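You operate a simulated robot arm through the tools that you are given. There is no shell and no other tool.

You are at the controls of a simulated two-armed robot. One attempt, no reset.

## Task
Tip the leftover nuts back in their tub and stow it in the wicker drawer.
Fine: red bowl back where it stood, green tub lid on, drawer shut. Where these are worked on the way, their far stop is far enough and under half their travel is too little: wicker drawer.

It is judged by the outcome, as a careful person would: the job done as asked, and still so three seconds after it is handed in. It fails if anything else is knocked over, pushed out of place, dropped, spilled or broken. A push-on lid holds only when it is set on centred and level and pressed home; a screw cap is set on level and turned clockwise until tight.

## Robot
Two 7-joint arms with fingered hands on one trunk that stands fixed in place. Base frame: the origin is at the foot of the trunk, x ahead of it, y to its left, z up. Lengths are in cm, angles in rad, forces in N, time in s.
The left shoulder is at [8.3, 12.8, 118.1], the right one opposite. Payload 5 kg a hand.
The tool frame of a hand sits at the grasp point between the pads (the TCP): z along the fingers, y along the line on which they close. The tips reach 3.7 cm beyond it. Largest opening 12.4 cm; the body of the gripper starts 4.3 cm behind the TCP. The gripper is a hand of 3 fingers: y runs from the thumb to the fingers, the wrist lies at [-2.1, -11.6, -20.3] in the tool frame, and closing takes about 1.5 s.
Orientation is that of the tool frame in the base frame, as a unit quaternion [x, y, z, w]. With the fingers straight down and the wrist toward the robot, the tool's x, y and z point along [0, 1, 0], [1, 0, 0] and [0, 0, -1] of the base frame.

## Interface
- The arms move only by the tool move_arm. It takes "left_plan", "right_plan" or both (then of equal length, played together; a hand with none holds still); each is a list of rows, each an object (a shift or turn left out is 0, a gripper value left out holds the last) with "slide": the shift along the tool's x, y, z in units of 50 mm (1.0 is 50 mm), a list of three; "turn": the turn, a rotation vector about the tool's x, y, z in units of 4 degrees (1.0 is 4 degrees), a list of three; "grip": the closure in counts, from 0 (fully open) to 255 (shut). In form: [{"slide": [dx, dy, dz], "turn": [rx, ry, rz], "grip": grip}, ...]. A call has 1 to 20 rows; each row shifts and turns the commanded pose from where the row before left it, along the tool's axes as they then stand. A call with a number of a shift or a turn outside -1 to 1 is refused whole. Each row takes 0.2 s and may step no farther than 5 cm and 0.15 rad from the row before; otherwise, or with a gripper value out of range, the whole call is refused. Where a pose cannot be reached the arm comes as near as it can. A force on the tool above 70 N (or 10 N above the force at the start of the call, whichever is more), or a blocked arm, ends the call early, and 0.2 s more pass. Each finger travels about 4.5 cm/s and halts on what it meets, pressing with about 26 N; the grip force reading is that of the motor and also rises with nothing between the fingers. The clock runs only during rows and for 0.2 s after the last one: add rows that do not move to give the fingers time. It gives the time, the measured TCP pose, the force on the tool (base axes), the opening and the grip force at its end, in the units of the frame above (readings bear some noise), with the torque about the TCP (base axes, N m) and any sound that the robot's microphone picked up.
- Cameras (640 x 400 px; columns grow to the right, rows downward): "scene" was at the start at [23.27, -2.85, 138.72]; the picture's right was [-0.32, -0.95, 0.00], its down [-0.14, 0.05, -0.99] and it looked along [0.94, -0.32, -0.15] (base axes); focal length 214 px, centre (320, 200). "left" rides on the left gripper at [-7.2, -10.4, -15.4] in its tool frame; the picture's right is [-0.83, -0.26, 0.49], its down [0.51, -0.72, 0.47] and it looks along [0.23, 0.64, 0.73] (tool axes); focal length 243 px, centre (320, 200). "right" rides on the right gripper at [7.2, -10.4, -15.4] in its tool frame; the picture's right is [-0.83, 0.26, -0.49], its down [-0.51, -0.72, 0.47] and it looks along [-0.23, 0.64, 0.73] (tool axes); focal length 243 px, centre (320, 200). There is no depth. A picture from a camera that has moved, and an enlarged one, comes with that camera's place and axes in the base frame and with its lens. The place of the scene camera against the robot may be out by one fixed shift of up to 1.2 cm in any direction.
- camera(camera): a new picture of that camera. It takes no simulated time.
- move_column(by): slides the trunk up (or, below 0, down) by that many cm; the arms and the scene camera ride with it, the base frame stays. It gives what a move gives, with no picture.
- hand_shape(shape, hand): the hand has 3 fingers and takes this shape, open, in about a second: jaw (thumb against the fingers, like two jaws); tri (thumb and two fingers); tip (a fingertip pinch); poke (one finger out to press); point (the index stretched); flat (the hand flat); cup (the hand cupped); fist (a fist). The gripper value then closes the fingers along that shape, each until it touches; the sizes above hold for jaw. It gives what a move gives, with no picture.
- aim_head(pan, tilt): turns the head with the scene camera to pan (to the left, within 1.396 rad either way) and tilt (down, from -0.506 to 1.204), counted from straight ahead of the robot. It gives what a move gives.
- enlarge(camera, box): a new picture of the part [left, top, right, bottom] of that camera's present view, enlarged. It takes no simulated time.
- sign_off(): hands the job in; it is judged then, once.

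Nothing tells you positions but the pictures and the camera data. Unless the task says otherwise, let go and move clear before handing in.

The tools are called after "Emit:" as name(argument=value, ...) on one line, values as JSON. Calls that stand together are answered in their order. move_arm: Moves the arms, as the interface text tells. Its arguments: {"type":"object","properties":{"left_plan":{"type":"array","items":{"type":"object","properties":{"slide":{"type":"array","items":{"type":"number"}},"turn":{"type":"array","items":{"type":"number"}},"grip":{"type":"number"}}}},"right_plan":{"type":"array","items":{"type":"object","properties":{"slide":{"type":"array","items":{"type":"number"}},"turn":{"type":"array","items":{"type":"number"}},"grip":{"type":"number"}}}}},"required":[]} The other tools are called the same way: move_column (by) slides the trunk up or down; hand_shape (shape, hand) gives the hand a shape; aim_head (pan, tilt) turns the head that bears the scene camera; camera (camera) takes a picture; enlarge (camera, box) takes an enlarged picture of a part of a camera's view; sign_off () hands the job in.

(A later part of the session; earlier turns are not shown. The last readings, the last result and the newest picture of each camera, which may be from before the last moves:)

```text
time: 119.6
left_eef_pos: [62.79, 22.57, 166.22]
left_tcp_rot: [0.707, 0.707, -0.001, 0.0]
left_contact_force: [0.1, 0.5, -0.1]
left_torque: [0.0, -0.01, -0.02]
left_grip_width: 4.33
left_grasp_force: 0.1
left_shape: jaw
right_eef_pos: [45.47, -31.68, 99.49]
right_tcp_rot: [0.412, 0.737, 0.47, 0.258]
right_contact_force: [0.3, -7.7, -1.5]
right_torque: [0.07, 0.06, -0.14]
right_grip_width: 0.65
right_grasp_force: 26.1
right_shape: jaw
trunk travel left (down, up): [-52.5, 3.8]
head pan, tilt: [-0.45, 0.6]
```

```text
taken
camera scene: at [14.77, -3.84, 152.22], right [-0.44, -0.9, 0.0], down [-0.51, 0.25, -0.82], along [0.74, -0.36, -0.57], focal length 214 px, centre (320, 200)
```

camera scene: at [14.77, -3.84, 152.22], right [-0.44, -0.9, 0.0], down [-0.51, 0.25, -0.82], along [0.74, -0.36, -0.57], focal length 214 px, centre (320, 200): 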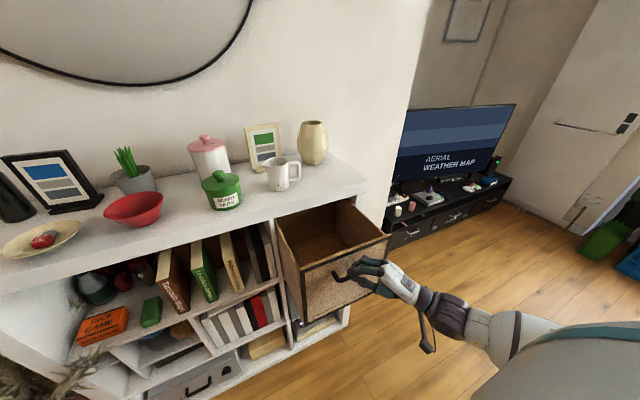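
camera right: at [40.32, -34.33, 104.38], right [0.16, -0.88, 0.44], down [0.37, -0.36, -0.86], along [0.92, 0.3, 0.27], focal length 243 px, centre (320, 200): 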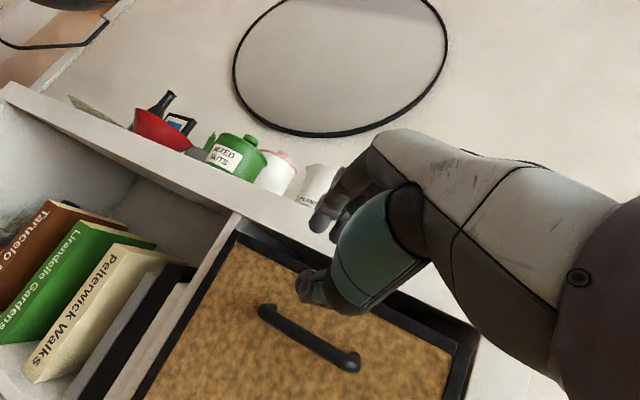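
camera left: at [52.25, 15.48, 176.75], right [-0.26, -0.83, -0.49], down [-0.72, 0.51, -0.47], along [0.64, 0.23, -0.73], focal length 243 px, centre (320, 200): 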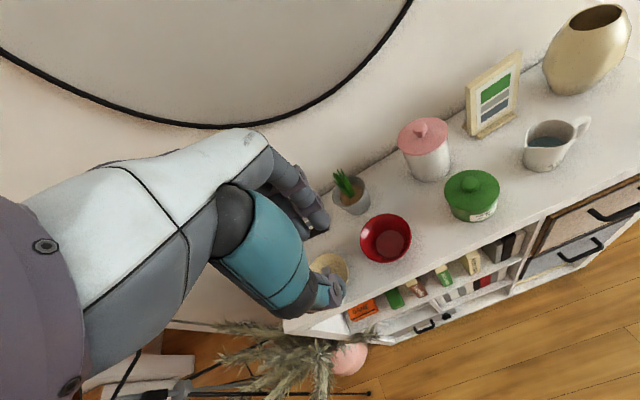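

The drawer is about 21 cm out and clear inside. I'll draw it a little further for more working room, while watching for the stop.

Emit:
move_arm(right_plan=[{"slide": [0.106, -0.073, -0.153]}, {"slide": [0.106, -0.073, -0.153]}, {"slide": [0.106, -0.073, -0.153]}, {}])

Emit:
camera(camera="scene")

```text
time: 120.6
left_eef_pos: [62.68, 22.64, 166.25]
left_tcp_rot: [0.708, 0.707, 0.0, 0.0]
left_contact_force: [-0.2, -0.5, 0.6]
left_torque: [-0.02, -0.03, 0.03]
left_grip_width: 4.34
left_grasp_force: 0.1
left_shape: jaw
right_eef_pos: [42.33, -31.65, 99.4]
right_tcp_rot: [0.412, 0.736, 0.47, 0.259]
right_contact_force: [0.0, -5.9, 0.5]
right_torque: [0.09, -0.02, -0.12]
right_grip_width: 0.64
right_grasp_force: 25.8
right_shape: jaw
trunk travel left (down, up): [-52.5, 3.8]
head pan, tilt: [-0.45, 0.6]
```

```text
taken
camera scene: at [14.75, -3.82, 152.22], right [-0.44, -0.9, 0.0], down [-0.51, 0.25, -0.82], along [0.74, -0.36, -0.57], focal length 214 px, centre (320, 200)
```

scene: 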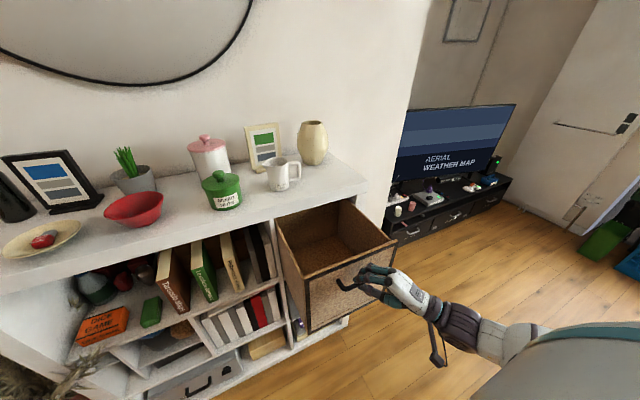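

The drawer is 24 cm out with no stop felt, which is plenty. I'll release the handle and back the hand off, then raise it.

Emit:
move_arm(right_plan=[{"grip": 200}, {"grip": 160}, {}, {"slide": [0, 0, -0.4]}, {"slide": [0, 0, -0.6]}, {"slide": [0, 0, -0.6]}, {}])

Emit:
enlarge(camera="scene", box=[250, 170, 430, 340])

Emit:
camera(camera="right")

```text
time: 122.2
left_eef_pos: [62.73, 22.55, 166.38]
left_tcp_rot: [0.707, 0.707, 0.0, 0.0]
left_contact_force: [-0.1, 0.1, -0.5]
left_torque: [0.0, 0.01, 0.0]
left_grip_width: 4.37
left_grasp_force: 0.0
left_shape: jaw
right_eef_pos: [36.24, -35.57, 102.85]
right_tcp_rot: [0.412, 0.737, 0.47, 0.258]
right_contact_force: [0.1, -0.5, 0.2]
right_torque: [0.03, -0.03, 0.01]
right_grip_width: 4.59
right_grasp_force: 0.1
right_shape: jaw
trunk travel left (down, up): [-52.5, 3.8]
head pan, tilt: [-0.45, 0.6]
```

```text
2.35 times, centred on (340, 255) of scene
camera zoom: at [14.79, -3.74, 152.21], right [-0.44, -0.9, 0.0], down [-0.51, 0.25, -0.82], along [0.74, -0.36, -0.57], focal length 505 px, centre (273, 71)
```

zoom: 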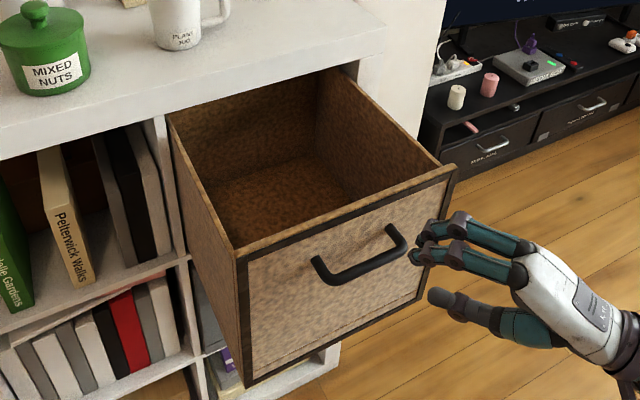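

```text
taken
camera right: at [16.82, -39.12, 99.99], right [0.16, -0.88, 0.44], down [0.37, -0.36, -0.86], along [0.92, 0.3, 0.27], focal length 243 px, centre (320, 200)
```

right: 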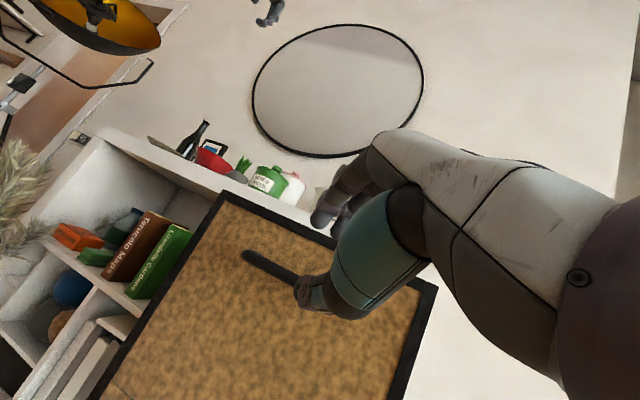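

The drawer is open, a deep, empty box with the hand clear of it. Now I'll raise the right hand and turn it back to fingers-down, ready to fetch the tub.

Emit:
move_arm(right_plan=[{"slide": [0, 0.6, -0.28]}, {"slide": [0, 0.725, -0.339]}, {"slide": [0, 0.725, -0.339]}, {"slide": [0, 0.725, -0.339]}, {"slide": [0, 0.725, -0.339]}, {"slide": [0, 0.725, -0.339]}, {"slide": [0, 0.6, -0.28]}, {"turn": [1, 0, 0]}, {"turn": [1, 0, 0]}, {"turn": [1, 0, 0]}, {"turn": [1, 0, 0]}, {"turn": [1, 0, 0]}, {"turn": [1, 0, 0]}, {"turn": [1, 0, 0]}, {"turn": [1, 0, 0]}, {}])

Emit:
camera(camera="scene")

```text
time: 125.6
left_eef_pos: [62.74, 22.74, 166.35]
left_tcp_rot: [0.707, 0.707, 0.0, 0.0]
left_contact_force: [-0.5, 0.3, 0.0]
left_torque: [-0.03, 0.03, 0.02]
left_grip_width: 4.34
left_grasp_force: 0.1
left_shape: jaw
right_eef_pos: [37.85, -38.41, 128.63]
right_tcp_rot: [0.42, 0.752, 0.446, 0.244]
right_contact_force: [-0.7, -0.4, -0.8]
right_torque: [-0.01, -0.01, -0.03]
right_grip_width: 4.57
right_grasp_force: 0.1
right_shape: jaw
right hand out of reach, approached as far as the arm can: row 5, 6, 7, 9, 10, 11, 12, 13, 14, 15
trunk travel left (down, up): [-52.5, 3.8]
head pan, tilt: [-0.45, 0.6]
```

```text
taken
camera scene: at [14.72, -3.71, 152.23], right [-0.44, -0.9, 0.0], down [-0.51, 0.25, -0.83], along [0.74, -0.36, -0.56], focal length 214 px, centre (320, 200)
```

scene: 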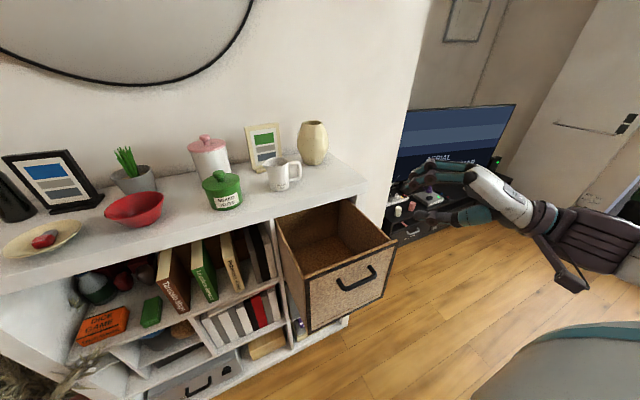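

The hand is too close to the body to rotate there. I'll move it forward, above the drawer area, and then straighten it.

Emit:
move_arm(right_plan=[{"slide": [-0.38, 0.298, 0.534]}, {"slide": [-0.38, 0.298, 0.534]}, {"slide": [-0.38, 0.298, 0.534]}, {"slide": [-0.38, 0.298, 0.534]}, {"slide": [-0.38, 0.298, 0.534]}, {"turn": [1, 0, 0]}, {"turn": [1, 0, 0]}, {"turn": [1, 0, 0]}, {"turn": [1, 0, 0]}, {"turn": [1, 0, 0]}, {"turn": [1, 0, 0]}, {"turn": [1, 0, 0]}, {"turn": [1, 0, 0]}, {"turn": [1, 0, 0]}, {"turn": [1, 0, 0]}, {"turn": [1, 0, 0]}, {"turn": [1, 0, 0]}, {"turn": [1, 0, 0]}, {"turn": [1, 0, 0]}, {}])

Emit:
camera(camera="scene")

Emit:
camera(camera="right")

```text
time: 129.8
left_eef_pos: [62.76, 22.65, 166.32]
left_tcp_rot: [0.707, 0.708, 0.0, 0.001]
left_contact_force: [-1.0, -0.1, 0.3]
left_torque: [0.01, 0.02, 0.02]
left_grip_width: 4.35
left_grasp_force: 0.1
left_shape: jaw
right_eef_pos: [55.83, -38.27, 128.36]
right_tcp_rot: [0.436, 0.779, 0.395, 0.217]
right_contact_force: [-0.2, -0.2, 0.7]
right_torque: [-0.05, 0.02, -0.02]
right_grip_width: 4.62
right_grasp_force: 0.0
right_shape: jaw
right hand out of reach, approached as far as the arm can: row 8, 9, 10, 11, 12, 13, 14, 15, 16, 17, 18, 19
trunk travel left (down, up): [-52.5, 3.8]
head pan, tilt: [-0.45, 0.6]
```

```text
taken
camera scene: at [14.74, -3.72, 152.22], right [-0.44, -0.9, 0.0], down [-0.51, 0.25, -0.83], along [0.74, -0.36, -0.56], focal length 214 px, centre (320, 200)
```

scene: 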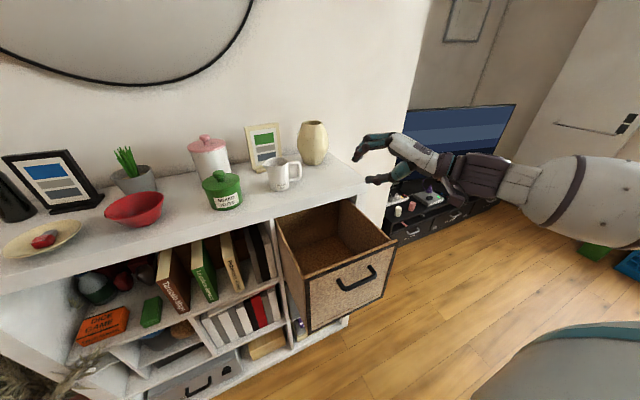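

```text
taken
camera right: at [36.27, -41.89, 129.12], right [0.23, -0.84, 0.5], down [0.22, -0.45, -0.86], along [0.95, 0.31, 0.08], focal length 243 px, centre (320, 200)
```

right: 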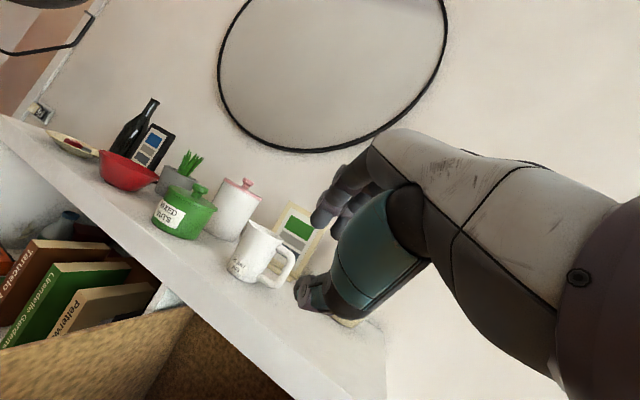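

Straightening is still limited here, since the forearm is coming in from the right. I'll add more yaw so the hand lines up with the forearm, then try straightening again.

Emit:
move_arm(right_plan=[{"turn": [0, 0.805, -0.593]}, {"turn": [0, 0.805, -0.593]}, {"turn": [0, 0.805, -0.593]}, {"turn": [0, 0.805, -0.593]}, {"turn": [0, 0.805, -0.593]}, {"turn": [0, 0.805, -0.593]}, {"turn": [1, 0, 0]}, {"turn": [1, 0, 0]}, {"turn": [1, 0, 0]}, {"turn": [1, 0, 0]}, {"turn": [1, 0, 0]}, {"turn": [1, 0, 0]}, {}])

Emit:
camera(camera="scene")

```text
time: 132.6
left_eef_pos: [62.67, 22.86, 166.21]
left_tcp_rot: [0.707, 0.707, 0.0, 0.0]
left_contact_force: [-0.4, -0.8, 0.1]
left_torque: [-0.04, -0.01, 0.02]
left_grip_width: 4.36
left_grasp_force: 0.1
left_shape: jaw
right_eef_pos: [58.06, -34.82, 123.04]
right_tcp_rot: [0.295, 0.837, 0.436, 0.148]
right_contact_force: [0.6, 0.8, 0.1]
right_torque: [0.01, -0.02, 0.02]
right_grip_width: 4.61
right_grasp_force: 0.1
right_shape: jaw
right hand out of reach, approached as far as the arm can: row 1, 2, 3, 4, 5, 6, 7, 8, 9, 10, 11, 12
trunk travel left (down, up): [-52.5, 3.8]
head pan, tilt: [-0.45, 0.6]
```

```text
taken
camera scene: at [14.71, -3.71, 152.23], right [-0.44, -0.9, 0.0], down [-0.51, 0.25, -0.83], along [0.74, -0.36, -0.56], focal length 214 px, centre (320, 200)
```

scene: 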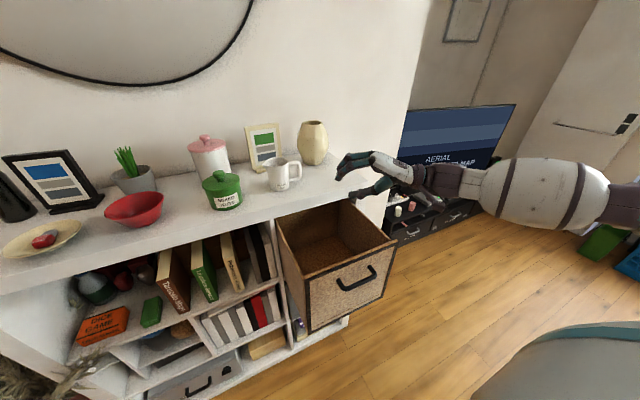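

That yaw direction made it worse. I'll go back the other way, squaring the yaw toward zero.

Emit:
move_arm(right_plan=[{"turn": [0, -0.82, 0.575]}, {"turn": [0, -0.82, 0.575]}, {"turn": [0, -0.82, 0.575]}, {"turn": [0, -0.82, 0.575]}, {"turn": [0, -0.82, 0.575]}, {"turn": [0, -0.82, 0.575]}, {"turn": [0, -0.82, 0.575]}, {"turn": [0, -0.82, 0.575]}, {"turn": [0, -0.82, 0.575]}, {"turn": [0, -0.82, 0.575]}, {}])

Emit:
camera(camera="scene")

```text
time: 135.0
left_eef_pos: [62.68, 22.67, 166.4]
left_tcp_rot: [0.707, 0.707, 0.0, 0.0]
left_contact_force: [-0.2, -0.4, -0.4]
left_torque: [0.02, -0.01, 0.01]
left_grip_width: 4.35
left_grasp_force: 0.1
left_shape: jaw
right_eef_pos: [58.14, -34.79, 123.04]
right_tcp_rot: [0.564, 0.687, 0.356, 0.288]
right_contact_force: [0.1, 0.0, -0.9]
right_torque: [0.02, 0.0, 0.0]
right_grip_width: 4.61
right_grasp_force: 0.0
right_shape: jaw
trunk travel left (down, up): [-52.5, 3.8]
head pan, tilt: [-0.45, 0.6]
```

```text
taken
camera scene: at [14.72, -3.74, 152.23], right [-0.44, -0.9, 0.0], down [-0.51, 0.25, -0.83], along [0.74, -0.36, -0.56], focal length 214 px, centre (320, 200)
```

scene: 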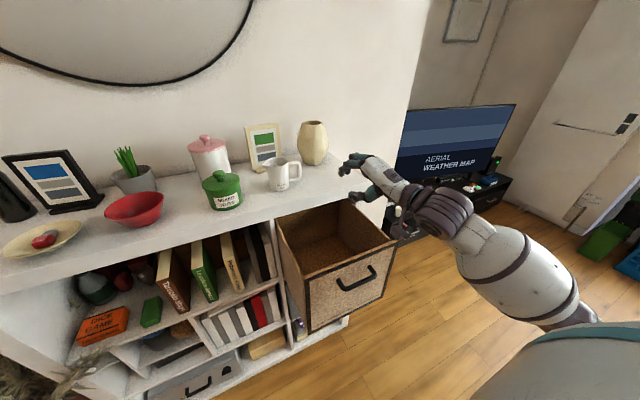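

Reachable again. Now I'll try straightening the tilt from here.

Emit:
move_arm(right_plan=[{"turn": [1, 0, 0]}, {"turn": [1, 0, 0]}, {"turn": [1, 0, 0]}, {"turn": [1, 0, 0]}, {"turn": [1, 0, 0]}, {"turn": [1, 0, 0]}, {}])

```text
time: 136.6
left_eef_pos: [62.63, 22.76, 166.31]
left_tcp_rot: [0.707, 0.707, 0.001, 0.0]
left_contact_force: [0.7, -0.5, -0.3]
left_torque: [0.0, -0.01, 0.01]
left_grip_width: 4.34
left_grasp_force: 0.1
left_shape: jaw
right_eef_pos: [58.07, -34.76, 123.09]
right_tcp_rot: [0.612, 0.745, 0.205, 0.166]
right_contact_force: [0.1, 0.0, 0.2]
right_torque: [0.02, 0.01, 0.01]
right_grip_width: 4.6
right_grasp_force: 0.1
right_shape: jaw
trunk travel left (down, up): [-52.5, 3.8]
head pan, tilt: [-0.45, 0.6]
```

It's straightening without trouble. I'll continue to fully fingers-down.

Emit:
move_arm(right_plan=[{"turn": [1, 0, 0]}, {"turn": [1, 0, 0]}, {"turn": [1, 0, 0]}, {"turn": [1, 0, 0]}, {"turn": [1, 0, 0]}, {"turn": [1, 0, 0]}, {"turn": [1, 0, 0]}, {"turn": [0.6, 0, 0]}, {}])

Emit:
camera(camera="scene")

Emit:
camera(camera="right")

```text
time: 138.6
left_eef_pos: [62.63, 22.7, 166.23]
left_tcp_rot: [0.707, 0.707, 0.0, 0.0]
left_contact_force: [-1.0, -1.5, -0.2]
left_torque: [0.0, -0.01, 0.04]
left_grip_width: 4.35
left_grasp_force: 0.1
left_shape: jaw
right_eef_pos: [58.01, -34.91, 123.01]
right_tcp_rot: [0.634, 0.773, 0.002, 0.0]
right_contact_force: [0.3, -0.5, 0.7]
right_torque: [-0.04, -0.02, -0.02]
right_grip_width: 4.62
right_grasp_force: 0.0
right_shape: jaw
trunk travel left (down, up): [-52.5, 3.8]
head pan, tilt: [-0.45, 0.6]
```

```text
taken
camera scene: at [14.7, -3.75, 152.23], right [-0.44, -0.9, 0.0], down [-0.51, 0.25, -0.83], along [0.74, -0.36, -0.56], focal length 214 px, centre (320, 200)
```

scene: 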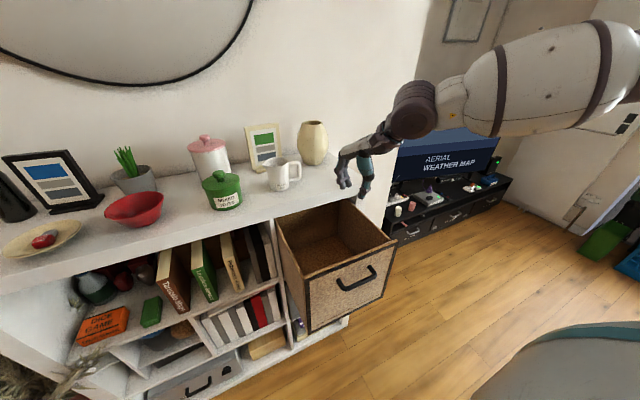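

```text
taken
camera right: at [46.39, -29.87, 138.42], right [0.42, -0.76, 0.49], down [-0.61, -0.64, -0.47], along [0.67, -0.1, -0.73], focal length 243 px, centre (320, 200)
```

right: 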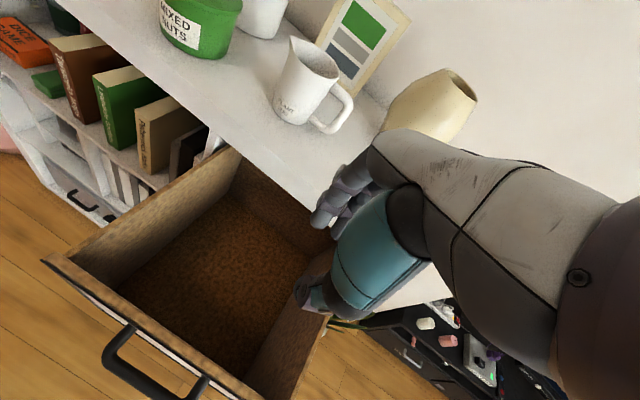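

The hand is fingers-down again, and its camera looks into the drawer. I'll zoom in to gauge the drawer's inner floor.

Emit:
enlarge(camera="right", box=[30, 140, 340, 400])

Emit:
enlarge(camera="scene", box=[260, 180, 410, 340])

```text
1.54 times, centred on (185, 270) of right
camera zoom: at [46.39, -29.87, 138.42], right [0.42, -0.76, 0.49], down [-0.61, -0.64, -0.47], along [0.67, -0.1, -0.73], focal length 373 px, centre (528, 92)
```

zoom: 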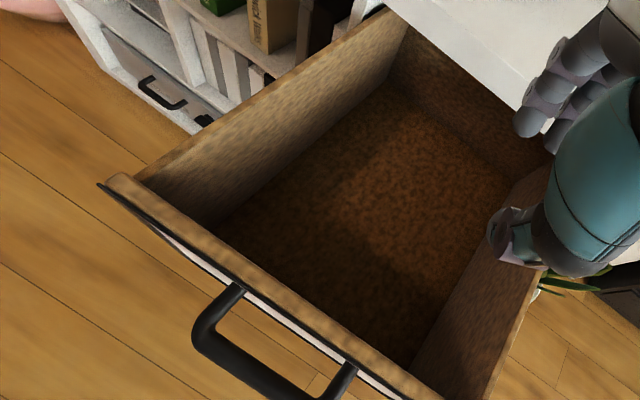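

```text
2.50 times, centred on (335, 260) of scene
camera zoom: at [14.7, -3.75, 152.23], right [-0.44, -0.9, 0.0], down [-0.51, 0.25, -0.83], along [0.74, -0.36, -0.56], focal length 536 px, centre (282, 50)
```

zoom: 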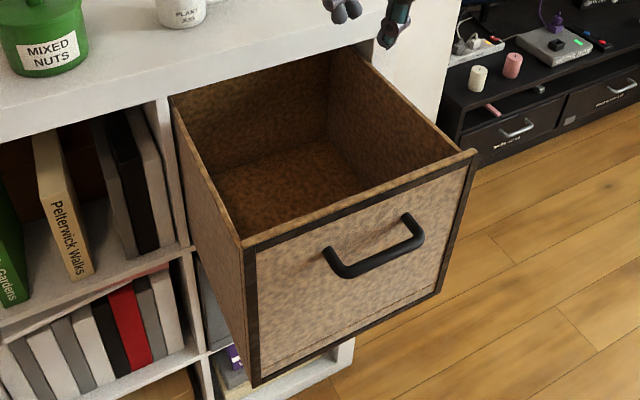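

The drawer's inner floor is near z≈77, spanning roughly x 49–82 and y −16 to −45. Now I'll return the trunk to the height where the right hand could reach the tub, then raise, yaw and open the hand on the way over.

Emit:
move_column(by=-5)

Emit:
move_arm(right_plan=[{"slide": [0, 0, -0.4]}, {"slide": [0, 0, -0.6]}, {"slide": [0, 0, -0.6]}, {"slide": [0, 0, -0.6]}, {"turn": [0, 0, -1], "grip": 0}, {"turn": [0, 0, -1]}, {"turn": [0, 0, -1]}, {"turn": [0, 0, -1]}, {"turn": [0, 0, -1]}, {"turn": [0, 0, -1]}, {}])

Emit:
aim_head(pan=-0.25, tilt=0.4)

Emit:
camera(camera="scene")

Emit:
camera(camera="left")

```text
time: 139.5
left_eef_pos: [62.31, 22.73, 161.64]
left_tcp_rot: [0.707, 0.707, 0.001, 0.002]
left_contact_force: [-0.6, 0.6, 0.0]
left_torque: [0.0, -0.04, 0.02]
left_grip_width: 4.33
left_grasp_force: 0.1
left_shape: jaw
right_eef_pos: [57.91, -34.68, 118.16]
right_tcp_rot: [0.634, 0.774, 0.002, 0.001]
right_contact_force: [0.0, 0.2, 0.3]
right_torque: [-0.03, 0.0, -0.02]
right_grip_width: 4.61
right_grasp_force: 0.1
right_shape: jaw
trunk travel left (down, up): [-47.5, 8.8]
head pan, tilt: [-0.45, 0.6]
```

```text
time: 141.9
left_eef_pos: [62.61, 22.76, 161.33]
left_tcp_rot: [0.707, 0.707, -0.001, 0.001]
left_contact_force: [-0.5, 0.2, 0.7]
left_torque: [0.0, -0.01, -0.01]
left_grip_width: 4.34
left_grasp_force: 0.0
left_shape: jaw
right_eef_pos: [58.3, -33.24, 129.2]
right_tcp_rot: [0.472, 0.882, -0.004, 0.001]
right_contact_force: [0.4, 1.1, -0.2]
right_torque: [0.01, -0.03, -0.01]
right_grip_width: 12.34
right_grasp_force: 0.1
right_shape: jaw
right hand out of reach, approached as far as the arm can: row 10
trunk travel left (down, up): [-47.5, 8.8]
head pan, tilt: [-0.45, 0.6]
```

```text
time: 142.6
left_eef_pos: [62.58, 22.7, 161.35]
left_tcp_rot: [0.707, 0.707, 0.0, 0.0]
left_contact_force: [-0.3, 0.4, 0.5]
left_torque: [-0.03, 0.01, 0.0]
left_grip_width: 4.35
left_grasp_force: 0.2
left_shape: jaw
right_eef_pos: [58.4, -33.26, 129.09]
right_tcp_rot: [0.471, 0.882, -0.003, 0.002]
right_contact_force: [0.7, -0.4, -0.1]
right_torque: [0.0, -0.01, -0.01]
right_grip_width: 12.37
right_grasp_force: 0.1
right_shape: jaw
trunk travel left (down, up): [-47.5, 8.8]
head pan, tilt: [-0.25, 0.4]
```

```text
taken
camera scene: at [19.68, -2.19, 147.73], right [-0.25, -0.97, 0.0], down [-0.38, 0.1, -0.92], along [0.89, -0.23, -0.39], focal length 214 px, centre (320, 200)
```

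scene: 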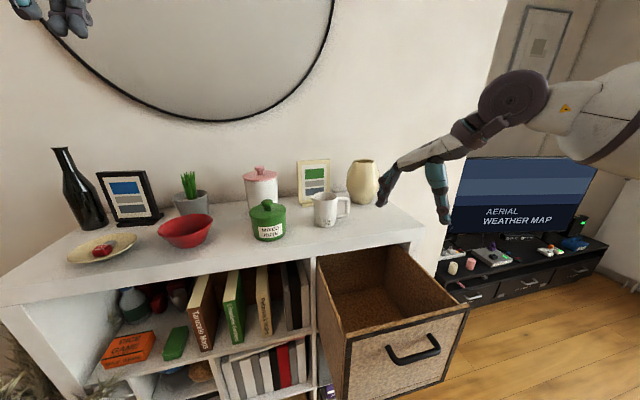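

```text
taken
camera left: at [52.22, 15.43, 176.77], right [-0.26, -0.83, -0.49], down [-0.72, 0.51, -0.47], along [0.64, 0.23, -0.73], focal length 243 px, centre (320, 200)
```

left: 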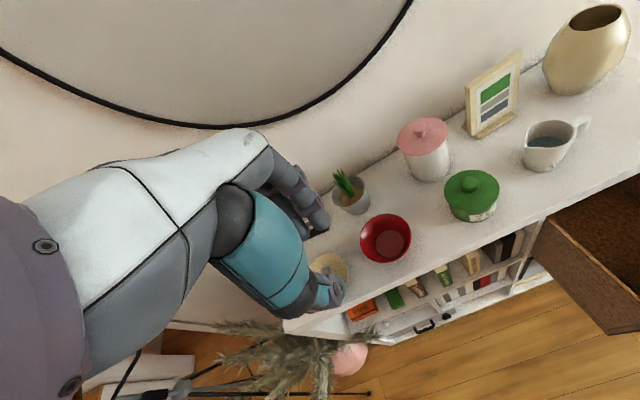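

All is as expected. I'll swing the open right hand around in front of the shelf toward the tub.

Emit:
move_arm(right_plan=[{"slide": [0.4, 0.42, 0]}, {"slide": [0.597, 0.624, 0]}, {"slide": [0.597, 0.624, 0]}, {"slide": [0.597, 0.624, 0]}, {"slide": [0.597, 0.624, 0]}, {"slide": [0.597, 0.624, 0]}, {"slide": [0.2, 0.2, 0]}, {}])

Emit:
camera(camera="right")

```text
time: 144.4
left_eef_pos: [62.61, 22.62, 161.4]
left_tcp_rot: [0.706, 0.708, 0.0, 0.001]
left_contact_force: [-0.7, 0.1, -0.3]
left_torque: [0.01, 0.01, 0.01]
left_grip_width: 4.34
left_grasp_force: 0.0
left_shape: jaw
right_eef_pos: [63.59, -7.88, 129.09]
right_tcp_rot: [0.459, 0.888, 0.002, -0.001]
right_contact_force: [0.3, 0.5, 0.6]
right_torque: [0.04, 0.0, -0.01]
right_grip_width: 12.39
right_grasp_force: 0.0
right_shape: jaw
trunk travel left (down, up): [-47.5, 8.8]
head pan, tilt: [-0.25, 0.4]
```

```text
taken
camera right: at [50.76, -8.07, 144.45], right [0.69, -0.53, 0.49], down [-0.29, -0.83, -0.48], along [0.66, 0.19, -0.73], focal length 243 px, centre (320, 200)
```

right: 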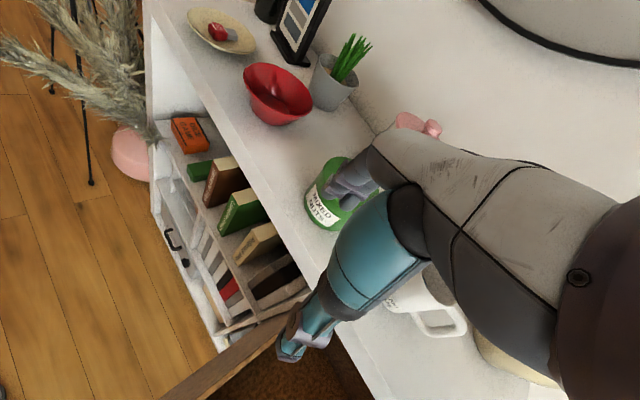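

Emit:
enlarge(camera="left", box=[431, 160, 511, 230])

Emit:
enlarge(camera="scene", box=[228, 180, 308, 260])

```text
5.71 times, centred on (471, 195) of left
camera zoom: at [52.24, 15.37, 176.76], right [-0.26, -0.83, -0.49], down [-0.72, 0.51, -0.47], along [0.64, 0.23, -0.73], focal length 1386 px, centre (-543, 229)
```

zoom: 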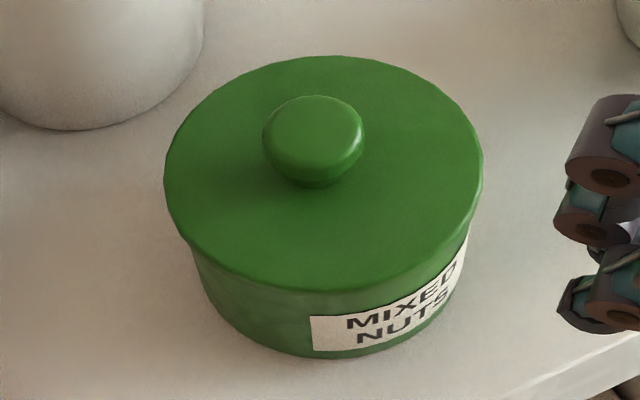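

```text
5.00 times, centred on (268, 220) of scene
camera zoom: at [19.71, -2.24, 147.72], right [-0.25, -0.97, 0.0], down [-0.38, 0.1, -0.92], along [0.89, -0.23, -0.39], focal length 1072 px, centre (580, 100)
```

zoom: 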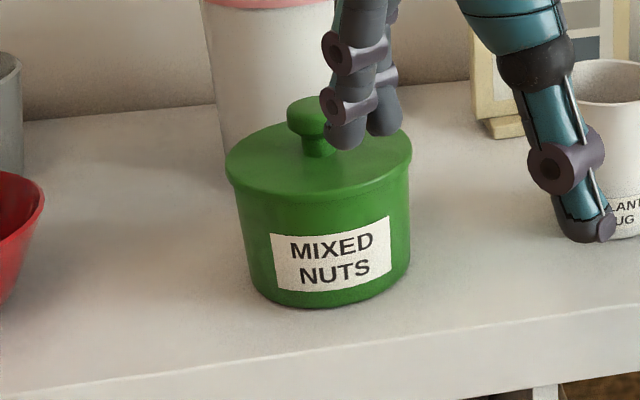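

The lid's centre is at about [80.45, −1.55] with its edge overhanging the tub, so a side grip would catch only the lid. I'll grip the knob below its cap instead. A tiny test lift will show whether the lid truly holds the tub.

Emit:
move_arm(right_plan=[{"slide": [-0.184, 0.6, 0], "grip": 125}, {"slide": [-0.184, 0.7, 0]}, {"slide": [-0.184, 0.7, 0]}, {"slide": [-0.184, 0.7, 0]}, {"slide": [-0.184, 0.6, 0]}, {"slide": [0, 0.176, 0]}, {}, {}])

Emit:
enlarge(camera="right", box=[200, 170, 400, 330])

Emit:
enlarge(camera="scene", box=[228, 170, 308, 250])

```text
time: 146.2
left_eef_pos: [62.69, 22.64, 161.3]
left_tcp_rot: [0.707, 0.707, 0.0, 0.0]
left_contact_force: [0.0, -0.5, 0.4]
left_torque: [-0.02, -0.05, -0.02]
left_grip_width: 4.34
left_grasp_force: 0.0
left_shape: jaw
right_eef_pos: [80.2, -1.62, 129.12]
right_tcp_rot: [0.459, 0.888, 0.003, 0.0]
right_contact_force: [-0.2, 0.5, 0.3]
right_torque: [0.03, 0.01, 0.01]
right_grip_width: 6.35
right_grasp_force: 0.1
right_shape: jaw
trunk travel left (down, up): [-47.5, 8.8]
head pan, tilt: [-0.25, 0.4]
```

```text
2.50 times, centred on (300, 250) of right
camera zoom: at [67.55, -1.77, 144.45], right [0.69, -0.53, 0.49], down [-0.3, -0.83, -0.48], along [0.66, 0.18, -0.73], focal length 606 px, centre (370, 75)
```

zoom: 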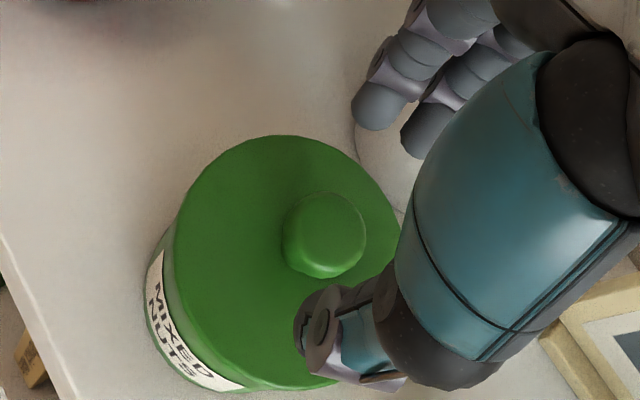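

```text
5.00 times, centred on (268, 210) of scene
camera zoom: at [19.79, -2.14, 147.71], right [-0.25, -0.97, 0.0], down [-0.38, 0.1, -0.92], along [0.89, -0.23, -0.39], focal length 1072 px, centre (580, 150)
```

zoom: 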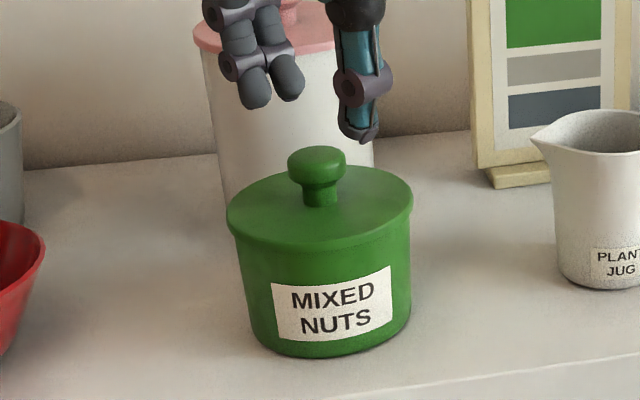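

The tool axis is right on the knob. I'll lower around it to z≈124.5 and close on the stem.

Emit:
move_arm(right_plan=[{"slide": [0, 0, 0.4]}, {"slide": [0, 0, 0.36]}, {"slide": [0, 0, 0.14]}, {}, {}])

Emit:
enlarge(camera="scene", box=[238, 180, 298, 240])

```text
time: 147.4
left_eef_pos: [62.65, 22.7, 161.27]
left_tcp_rot: [0.707, 0.707, 0.001, 0.0]
left_contact_force: [-0.5, 0.1, 0.4]
left_torque: [0.0, 0.01, 0.01]
left_grip_width: 4.33
left_grasp_force: 0.0
left_shape: jaw
right_eef_pos: [80.1, -1.52, 124.75]
right_tcp_rot: [0.459, 0.888, 0.002, -0.001]
right_contact_force: [0.8, -0.7, 0.3]
right_torque: [-0.02, 0.04, 0.0]
right_grip_width: 6.37
right_grasp_force: 0.0
right_shape: jaw
trunk travel left (down, up): [-47.5, 8.8]
head pan, tilt: [-0.25, 0.4]
```

```text
6.67 times, centred on (268, 210) of scene
camera zoom: at [19.73, -2.16, 147.72], right [-0.25, -0.97, 0.0], down [-0.38, 0.1, -0.92], along [0.89, -0.23, -0.39], focal length 1430 px, centre (667, 133)
```

zoom: 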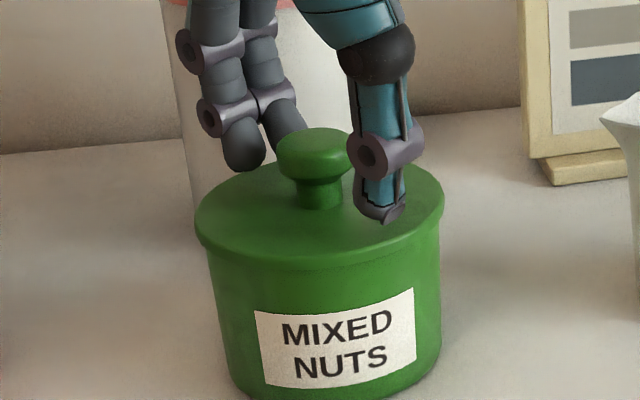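

Emit:
move_arm(right_plan=[{"grip": 180}, {"grip": 220}, {"grip": 255}, {}, {}, {}])

Emit:
enlarge(camera="scene", box=[238, 180, 298, 240])

Emit:
enlarge(camera="left", box=[431, 150, 521, 230])

```text
time: 148.8
left_eef_pos: [62.58, 22.68, 161.37]
left_tcp_rot: [0.707, 0.707, 0.0, 0.0]
left_contact_force: [0.8, 0.4, -0.4]
left_torque: [-0.04, -0.01, 0.0]
left_grip_width: 4.33
left_grasp_force: 0.0
left_shape: jaw
right_eef_pos: [80.01, -1.54, 124.65]
right_tcp_rot: [0.46, 0.888, 0.002, -0.001]
right_contact_force: [-0.2, 0.1, -0.1]
right_torque: [-0.02, 0.03, -0.02]
right_grip_width: 2.45
right_grasp_force: 26.0
right_shape: jaw
trunk travel left (down, up): [-47.5, 8.8]
head pan, tilt: [-0.25, 0.4]
```

```text
6.67 times, centred on (268, 210) of scene
camera zoom: at [19.72, -2.16, 147.72], right [-0.25, -0.97, 0.0], down [-0.38, 0.1, -0.92], along [0.89, -0.23, -0.39], focal length 1430 px, centre (667, 133)
```

zoom: 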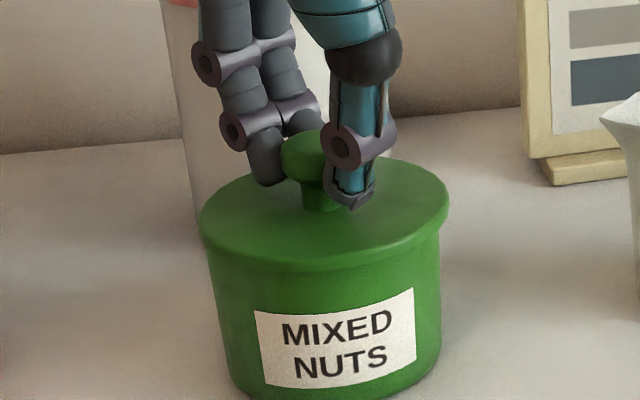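

```text
5.00 times, centred on (476, 190) of left
camera zoom: at [52.26, 15.46, 176.74], right [-0.26, -0.83, -0.49], down [-0.72, 0.51, -0.47], along [0.64, 0.23, -0.73], focal length 1213 px, centre (-460, 250)
```

zoom: 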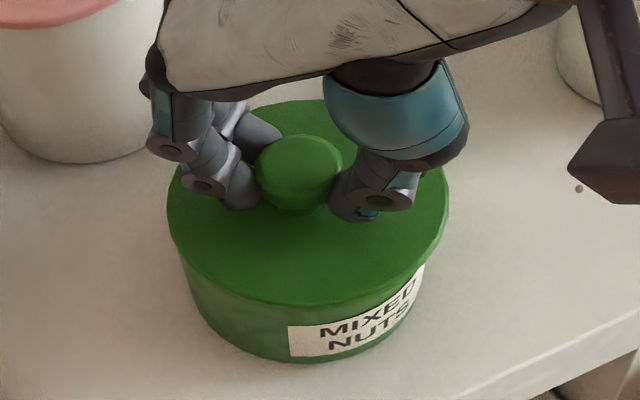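

Gripping nudged the lid about 2 mm relative to the tub, so it may not be locked on. I'll do a small 5 mm test lift and see whether the tub comes too.

Emit:
move_arm(right_plan=[{"slide": [0, 0, -0.05]}, {"slide": [0, 0, -0.08]}, {}, {}])

Emit:
enlarge(camera="scene", box=[238, 190, 298, 250])

Emit:
enlarge(camera="left", box=[431, 150, 521, 230])

```text
time: 149.8
left_eef_pos: [62.68, 22.83, 161.3]
left_tcp_rot: [0.707, 0.707, 0.0, -0.001]
left_contact_force: [-0.5, -0.1, 0.6]
left_torque: [-0.02, 0.0, -0.02]
left_grip_width: 4.36
left_grasp_force: 0.0
left_shape: jaw
right_eef_pos: [80.14, -1.65, 125.27]
right_tcp_rot: [0.459, 0.888, 0.003, 0.0]
right_contact_force: [0.0, 0.4, 0.1]
right_torque: [0.01, 0.0, -0.02]
right_grip_width: 2.43
right_grasp_force: 26.2
right_shape: jaw
trunk travel left (down, up): [-47.5, 8.8]
head pan, tilt: [-0.25, 0.4]
```

```text
6.67 times, centred on (268, 220) of scene
camera zoom: at [19.72, -2.16, 147.72], right [-0.25, -0.97, 0.0], down [-0.38, 0.1, -0.92], along [0.89, -0.23, -0.39], focal length 1430 px, centre (667, 67)
```

zoom: 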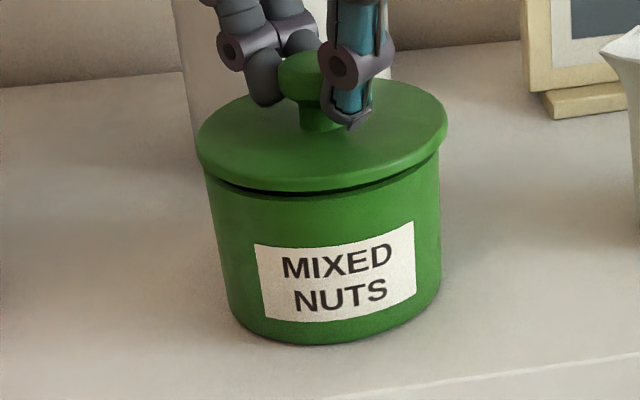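

```text
5.00 times, centred on (476, 190) of left
camera zoom: at [52.26, 15.47, 176.74], right [-0.26, -0.83, -0.49], down [-0.72, 0.51, -0.47], along [0.64, 0.23, -0.73], focal length 1213 px, centre (-460, 250)
```

zoom: 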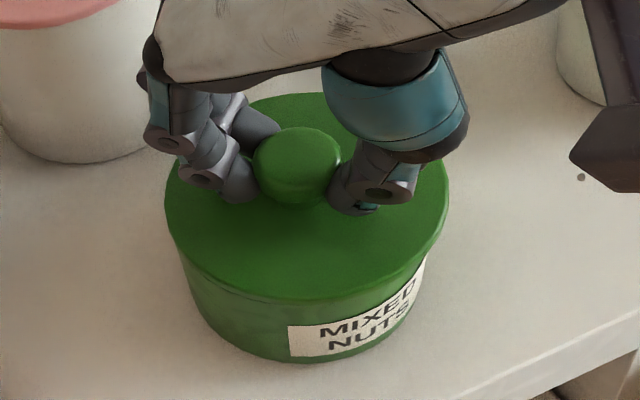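

The lid lifts off freely, so it isn't gripping the tub yet. I'll inspect how well it's centred while it hovers just above the rim.

Emit:
enlarge(camera="scene", box=[250, 205, 290, 245])

Emit:
enlarge(camera="left", box=[440, 165, 500, 215])

Emit:
enlarge(camera="right", box=[200, 190, 360, 330])

```text
10.00 times, centred on (270, 225) of scene
camera zoom: at [19.72, -2.16, 147.72], right [-0.25, -0.97, 0.0], down [-0.38, 0.1, -0.92], along [0.89, -0.23, -0.39], focal length 2145 px, centre (820, -50)
```

zoom: 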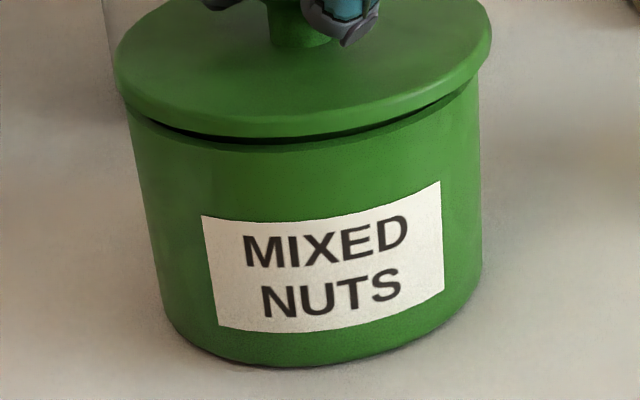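

```text
8.00 times, centred on (470, 190) of left
camera zoom: at [52.26, 15.47, 176.74], right [-0.26, -0.83, -0.49], down [-0.72, 0.51, -0.47], along [0.64, 0.23, -0.73], focal length 1941 px, centre (-880, 280)
```

zoom: 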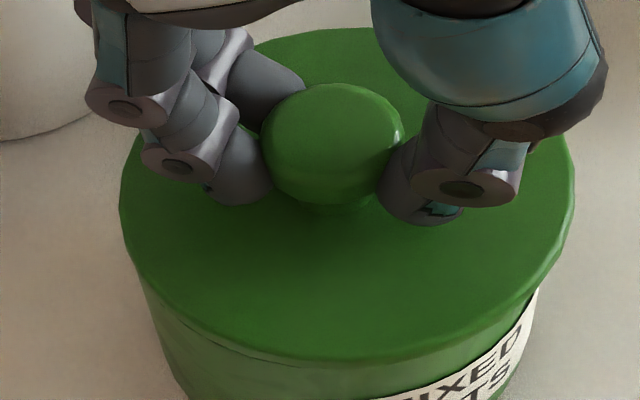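

```text
2.86 times, centred on (280, 260) of right
camera zoom: at [67.32, -1.73, 140.67], right [0.69, -0.53, 0.49], down [-0.29, -0.83, -0.48], along [0.66, 0.18, -0.73], focal length 693 px, centre (434, 29)
```

zoom: 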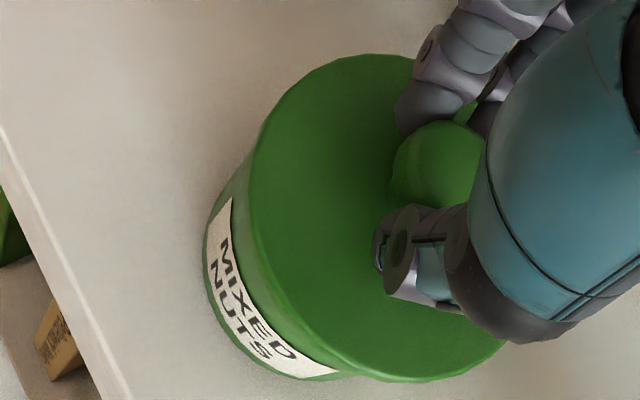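

Measurements suggest the lid sits roughly 4–5 mm off the tub's centre, toward the robot, which is likely why it didn't lock. I'll raise the lid clear and bring the left camera closer for a precise re-measurement.

Emit:
move_arm(left_plan=[{"slide": [-0.24, 0.24, 0.6]}, {"slide": [-0.24, 0.24, 0.72]}, {"slide": [-0.24, 0.24, 0.72]}, {"slide": [-0.24, 0.24, 0.72]}, {"slide": [-0.1, 0.24, 0.72]}, {}], right_plan=[{"slide": [0, 0, -0.2]}, {"slide": [0, 0, -0.3]}, {"slide": [0, 0, -0.25]}, {}, {}, {}])

Emit:
camera(camera="left")

Emit:
enlarge(camera="scene", box=[238, 180, 298, 240])

```text
time: 151.2
left_eef_pos: [68.51, 17.23, 143.98]
left_tcp_rot: [0.707, 0.707, 0.001, 0.001]
left_contact_force: [0.6, 0.3, -0.8]
left_torque: [0.0, 0.0, -0.02]
left_grip_width: 4.34
left_grasp_force: 0.0
left_shape: jaw
right_eef_pos: [80.02, -1.34, 129.06]
right_tcp_rot: [0.459, 0.888, 0.003, 0.001]
right_contact_force: [-1.8, 0.0, -0.7]
right_torque: [-0.02, -0.04, -0.03]
right_grip_width: 2.42
right_grasp_force: 25.3
right_shape: jaw
trunk travel left (down, up): [-47.5, 8.8]
head pan, tilt: [-0.25, 0.4]
```

```text
taken
camera left: at [58.06, 10.04, 159.41], right [-0.26, -0.83, -0.49], down [-0.72, 0.51, -0.47], along [0.64, 0.23, -0.73], focal length 243 px, centre (320, 200)
```

left: 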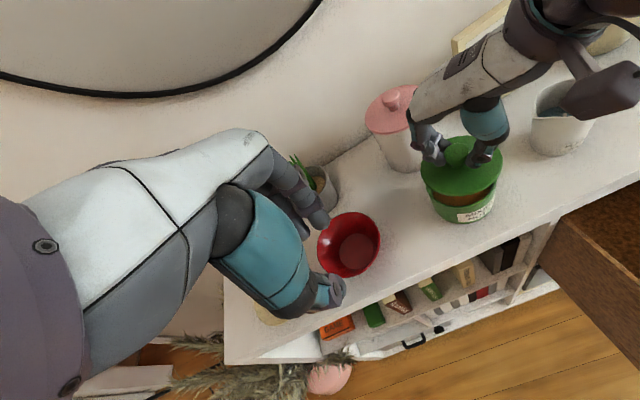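

```text
6.67 times, centred on (268, 210) of scene
camera zoom: at [19.58, -2.16, 147.76], right [-0.25, -0.97, 0.0], down [-0.38, 0.1, -0.92], along [0.89, -0.23, -0.39], focal length 1430 px, centre (667, 133)
```

zoom: 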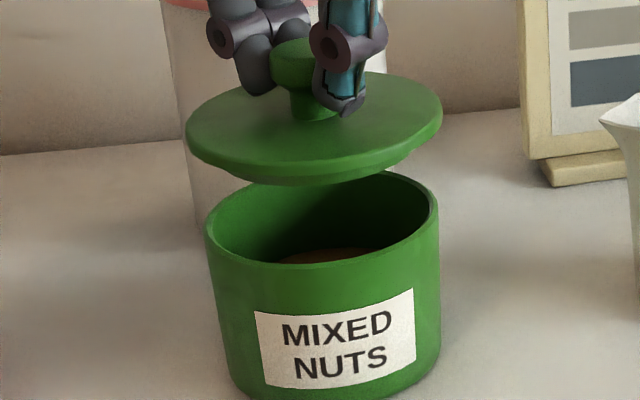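

Emit:
enlarge(camera="left", box=[415, 135, 505, 225])

Emit:
enlarge(camera="right", box=[200, 190, 360, 330])

```text
4.44 times, centred on (460, 180) of left
camera zoom: at [58.06, 10.04, 159.41], right [-0.26, -0.83, -0.49], down [-0.72, 0.51, -0.47], along [0.64, 0.23, -0.73], focal length 1078 px, centre (-302, 289)
```

zoom: 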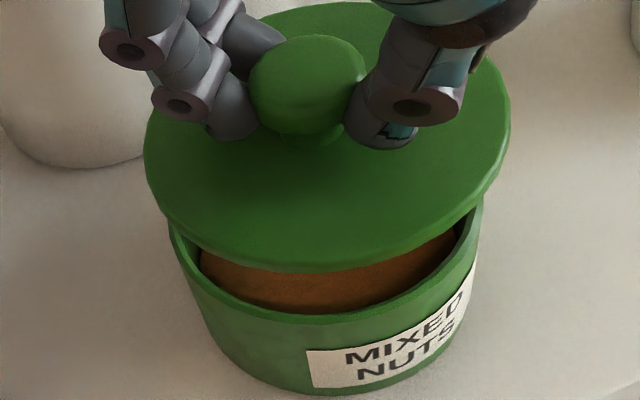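

```text
2.86 times, centred on (280, 260) of right
camera zoom: at [67.26, -1.74, 144.43], right [0.69, -0.53, 0.49], down [-0.29, -0.83, -0.48], along [0.66, 0.18, -0.73], focal length 693 px, centre (434, 29)
```

zoom: 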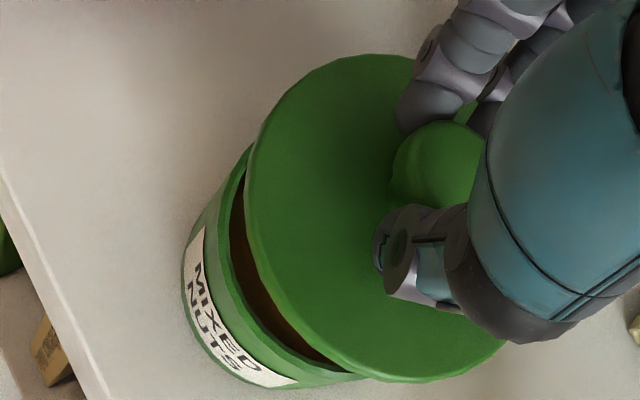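

The lid's inner plug has only about 2 mm of play, so centring matters. I'll lower it back into the opening without seating it, and feel for the rim on both sides to find the true centre.

Emit:
move_arm(right_plan=[{"slide": [0, 0, 0.3]}, {"slide": [0, 0, 0.3]}, {"slide": [0, 0, 0.2]}, {}, {}])

Emit:
move_arm(right_plan=[{"slide": [-0.0115, 0.0163, 0]}, {}, {}])

Emit:
move_arm(right_plan=[{"slide": [-0.0115, 0.0163, 0]}, {}, {}])

```text
time: 152.4
left_eef_pos: [68.65, 17.31, 143.9]
left_tcp_rot: [0.707, 0.707, -0.001, 0.0]
left_contact_force: [-0.7, -0.9, -0.1]
left_torque: [0.0, -0.01, -0.03]
left_grip_width: 4.35
left_grasp_force: 0.0
left_shape: jaw
right_eef_pos: [80.14, -1.47, 125.1]
right_tcp_rot: [0.459, 0.888, 0.002, 0.0]
right_contact_force: [-0.3, 0.0, -0.5]
right_torque: [-0.01, -0.01, -0.01]
right_grip_width: 2.44
right_grasp_force: 25.8
right_shape: jaw
trunk travel left (down, up): [-47.5, 8.8]
head pan, tilt: [-0.25, 0.4]
```

```text
time: 153.2
left_eef_pos: [68.63, 17.18, 143.87]
left_tcp_rot: [0.707, 0.707, 0.0, 0.0]
left_contact_force: [-0.3, -0.5, 0.5]
left_torque: [0.0, 0.01, 0.01]
left_grip_width: 4.36
left_grasp_force: 0.0
left_shape: jaw
right_eef_pos: [80.25, -1.6, 125.19]
right_tcp_rot: [0.459, 0.888, 0.002, -0.001]
right_contact_force: [0.3, 0.4, -0.1]
right_torque: [0.02, -0.02, 0.0]
right_grip_width: 2.44
right_grasp_force: 26.7
right_shape: jaw
trunk travel left (down, up): [-47.5, 8.8]
head pan, tilt: [-0.25, 0.4]
```

```text
time: 154.0
left_eef_pos: [68.65, 17.41, 143.83]
left_tcp_rot: [0.706, 0.708, 0.0, 0.0]
left_contact_force: [0.3, -0.5, 0.2]
left_torque: [0.0, 0.0, -0.02]
left_grip_width: 4.34
left_grasp_force: 0.0
left_shape: jaw
right_eef_pos: [80.47, -1.58, 125.08]
right_tcp_rot: [0.46, 0.888, 0.002, 0.0]
right_contact_force: [-0.6, 0.5, -1.0]
right_torque: [-0.01, -0.01, 0.04]
right_grip_width: 2.45
right_grasp_force: 26.1
right_shape: jaw
trunk travel left (down, up): [-47.5, 8.8]
head pan, tilt: [-0.25, 0.4]
```

No contact yet toward +x. I'll continue probing in 1 mm steps.

Emit:
move_arm(right_plan=[{"slide": [-0.0115, 0.0163, 0]}, {}, {}])

Emit:
move_arm(right_plan=[{"slide": [-0.0115, 0.0163, 0]}, {}, {}])

Emit:
move_arm(right_plan=[{"slide": [-0.0115, 0.0163, 0]}, {}, {}])

```text
time: 154.8
left_eef_pos: [68.58, 17.33, 143.96]
left_tcp_rot: [0.707, 0.707, 0.001, 0.0]
left_contact_force: [-0.1, 0.0, 0.1]
left_torque: [-0.02, 0.0, 0.0]
left_grip_width: 4.36
left_grasp_force: 0.0
left_shape: jaw
right_eef_pos: [80.36, -1.42, 125.2]
right_tcp_rot: [0.46, 0.888, 0.002, -0.001]
right_contact_force: [0.5, -0.1, 0.6]
right_torque: [0.02, 0.01, 0.03]
right_grip_width: 2.44
right_grasp_force: 25.8
right_shape: jaw
trunk travel left (down, up): [-47.5, 8.8]
head pan, tilt: [-0.25, 0.4]
```

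```text
time: 155.6
left_eef_pos: [68.67, 17.28, 143.79]
left_tcp_rot: [0.707, 0.707, -0.001, 0.0]
left_contact_force: [-0.1, -0.5, 0.6]
left_torque: [-0.02, 0.0, 0.03]
left_grip_width: 4.32
left_grasp_force: 0.1
left_shape: jaw
right_eef_pos: [80.53, -1.46, 125.16]
right_tcp_rot: [0.459, 0.888, 0.002, 0.001]
right_contact_force: [-0.7, -0.1, 0.2]
right_torque: [-0.01, -0.01, 0.05]
right_grip_width: 2.45
right_grasp_force: 26.0
right_shape: jaw
trunk travel left (down, up): [-47.5, 8.8]
head pan, tilt: [-0.25, 0.4]
```

```text
time: 156.4
left_eef_pos: [68.56, 17.27, 143.84]
left_tcp_rot: [0.707, 0.707, 0.0, 0.0]
left_contact_force: [-0.2, 0.3, -0.2]
left_torque: [0.0, 0.02, -0.01]
left_grip_width: 4.34
left_grasp_force: 0.0
left_shape: jaw
right_eef_pos: [80.65, -1.57, 125.12]
right_tcp_rot: [0.46, 0.888, 0.002, 0.0]
right_contact_force: [-0.3, 0.2, -0.8]
right_torque: [-0.02, 0.01, -0.01]
right_grip_width: 2.42
right_grasp_force: 26.0
right_shape: jaw
trunk travel left (down, up): [-47.5, 8.8]
head pan, tilt: [-0.25, 0.4]
```

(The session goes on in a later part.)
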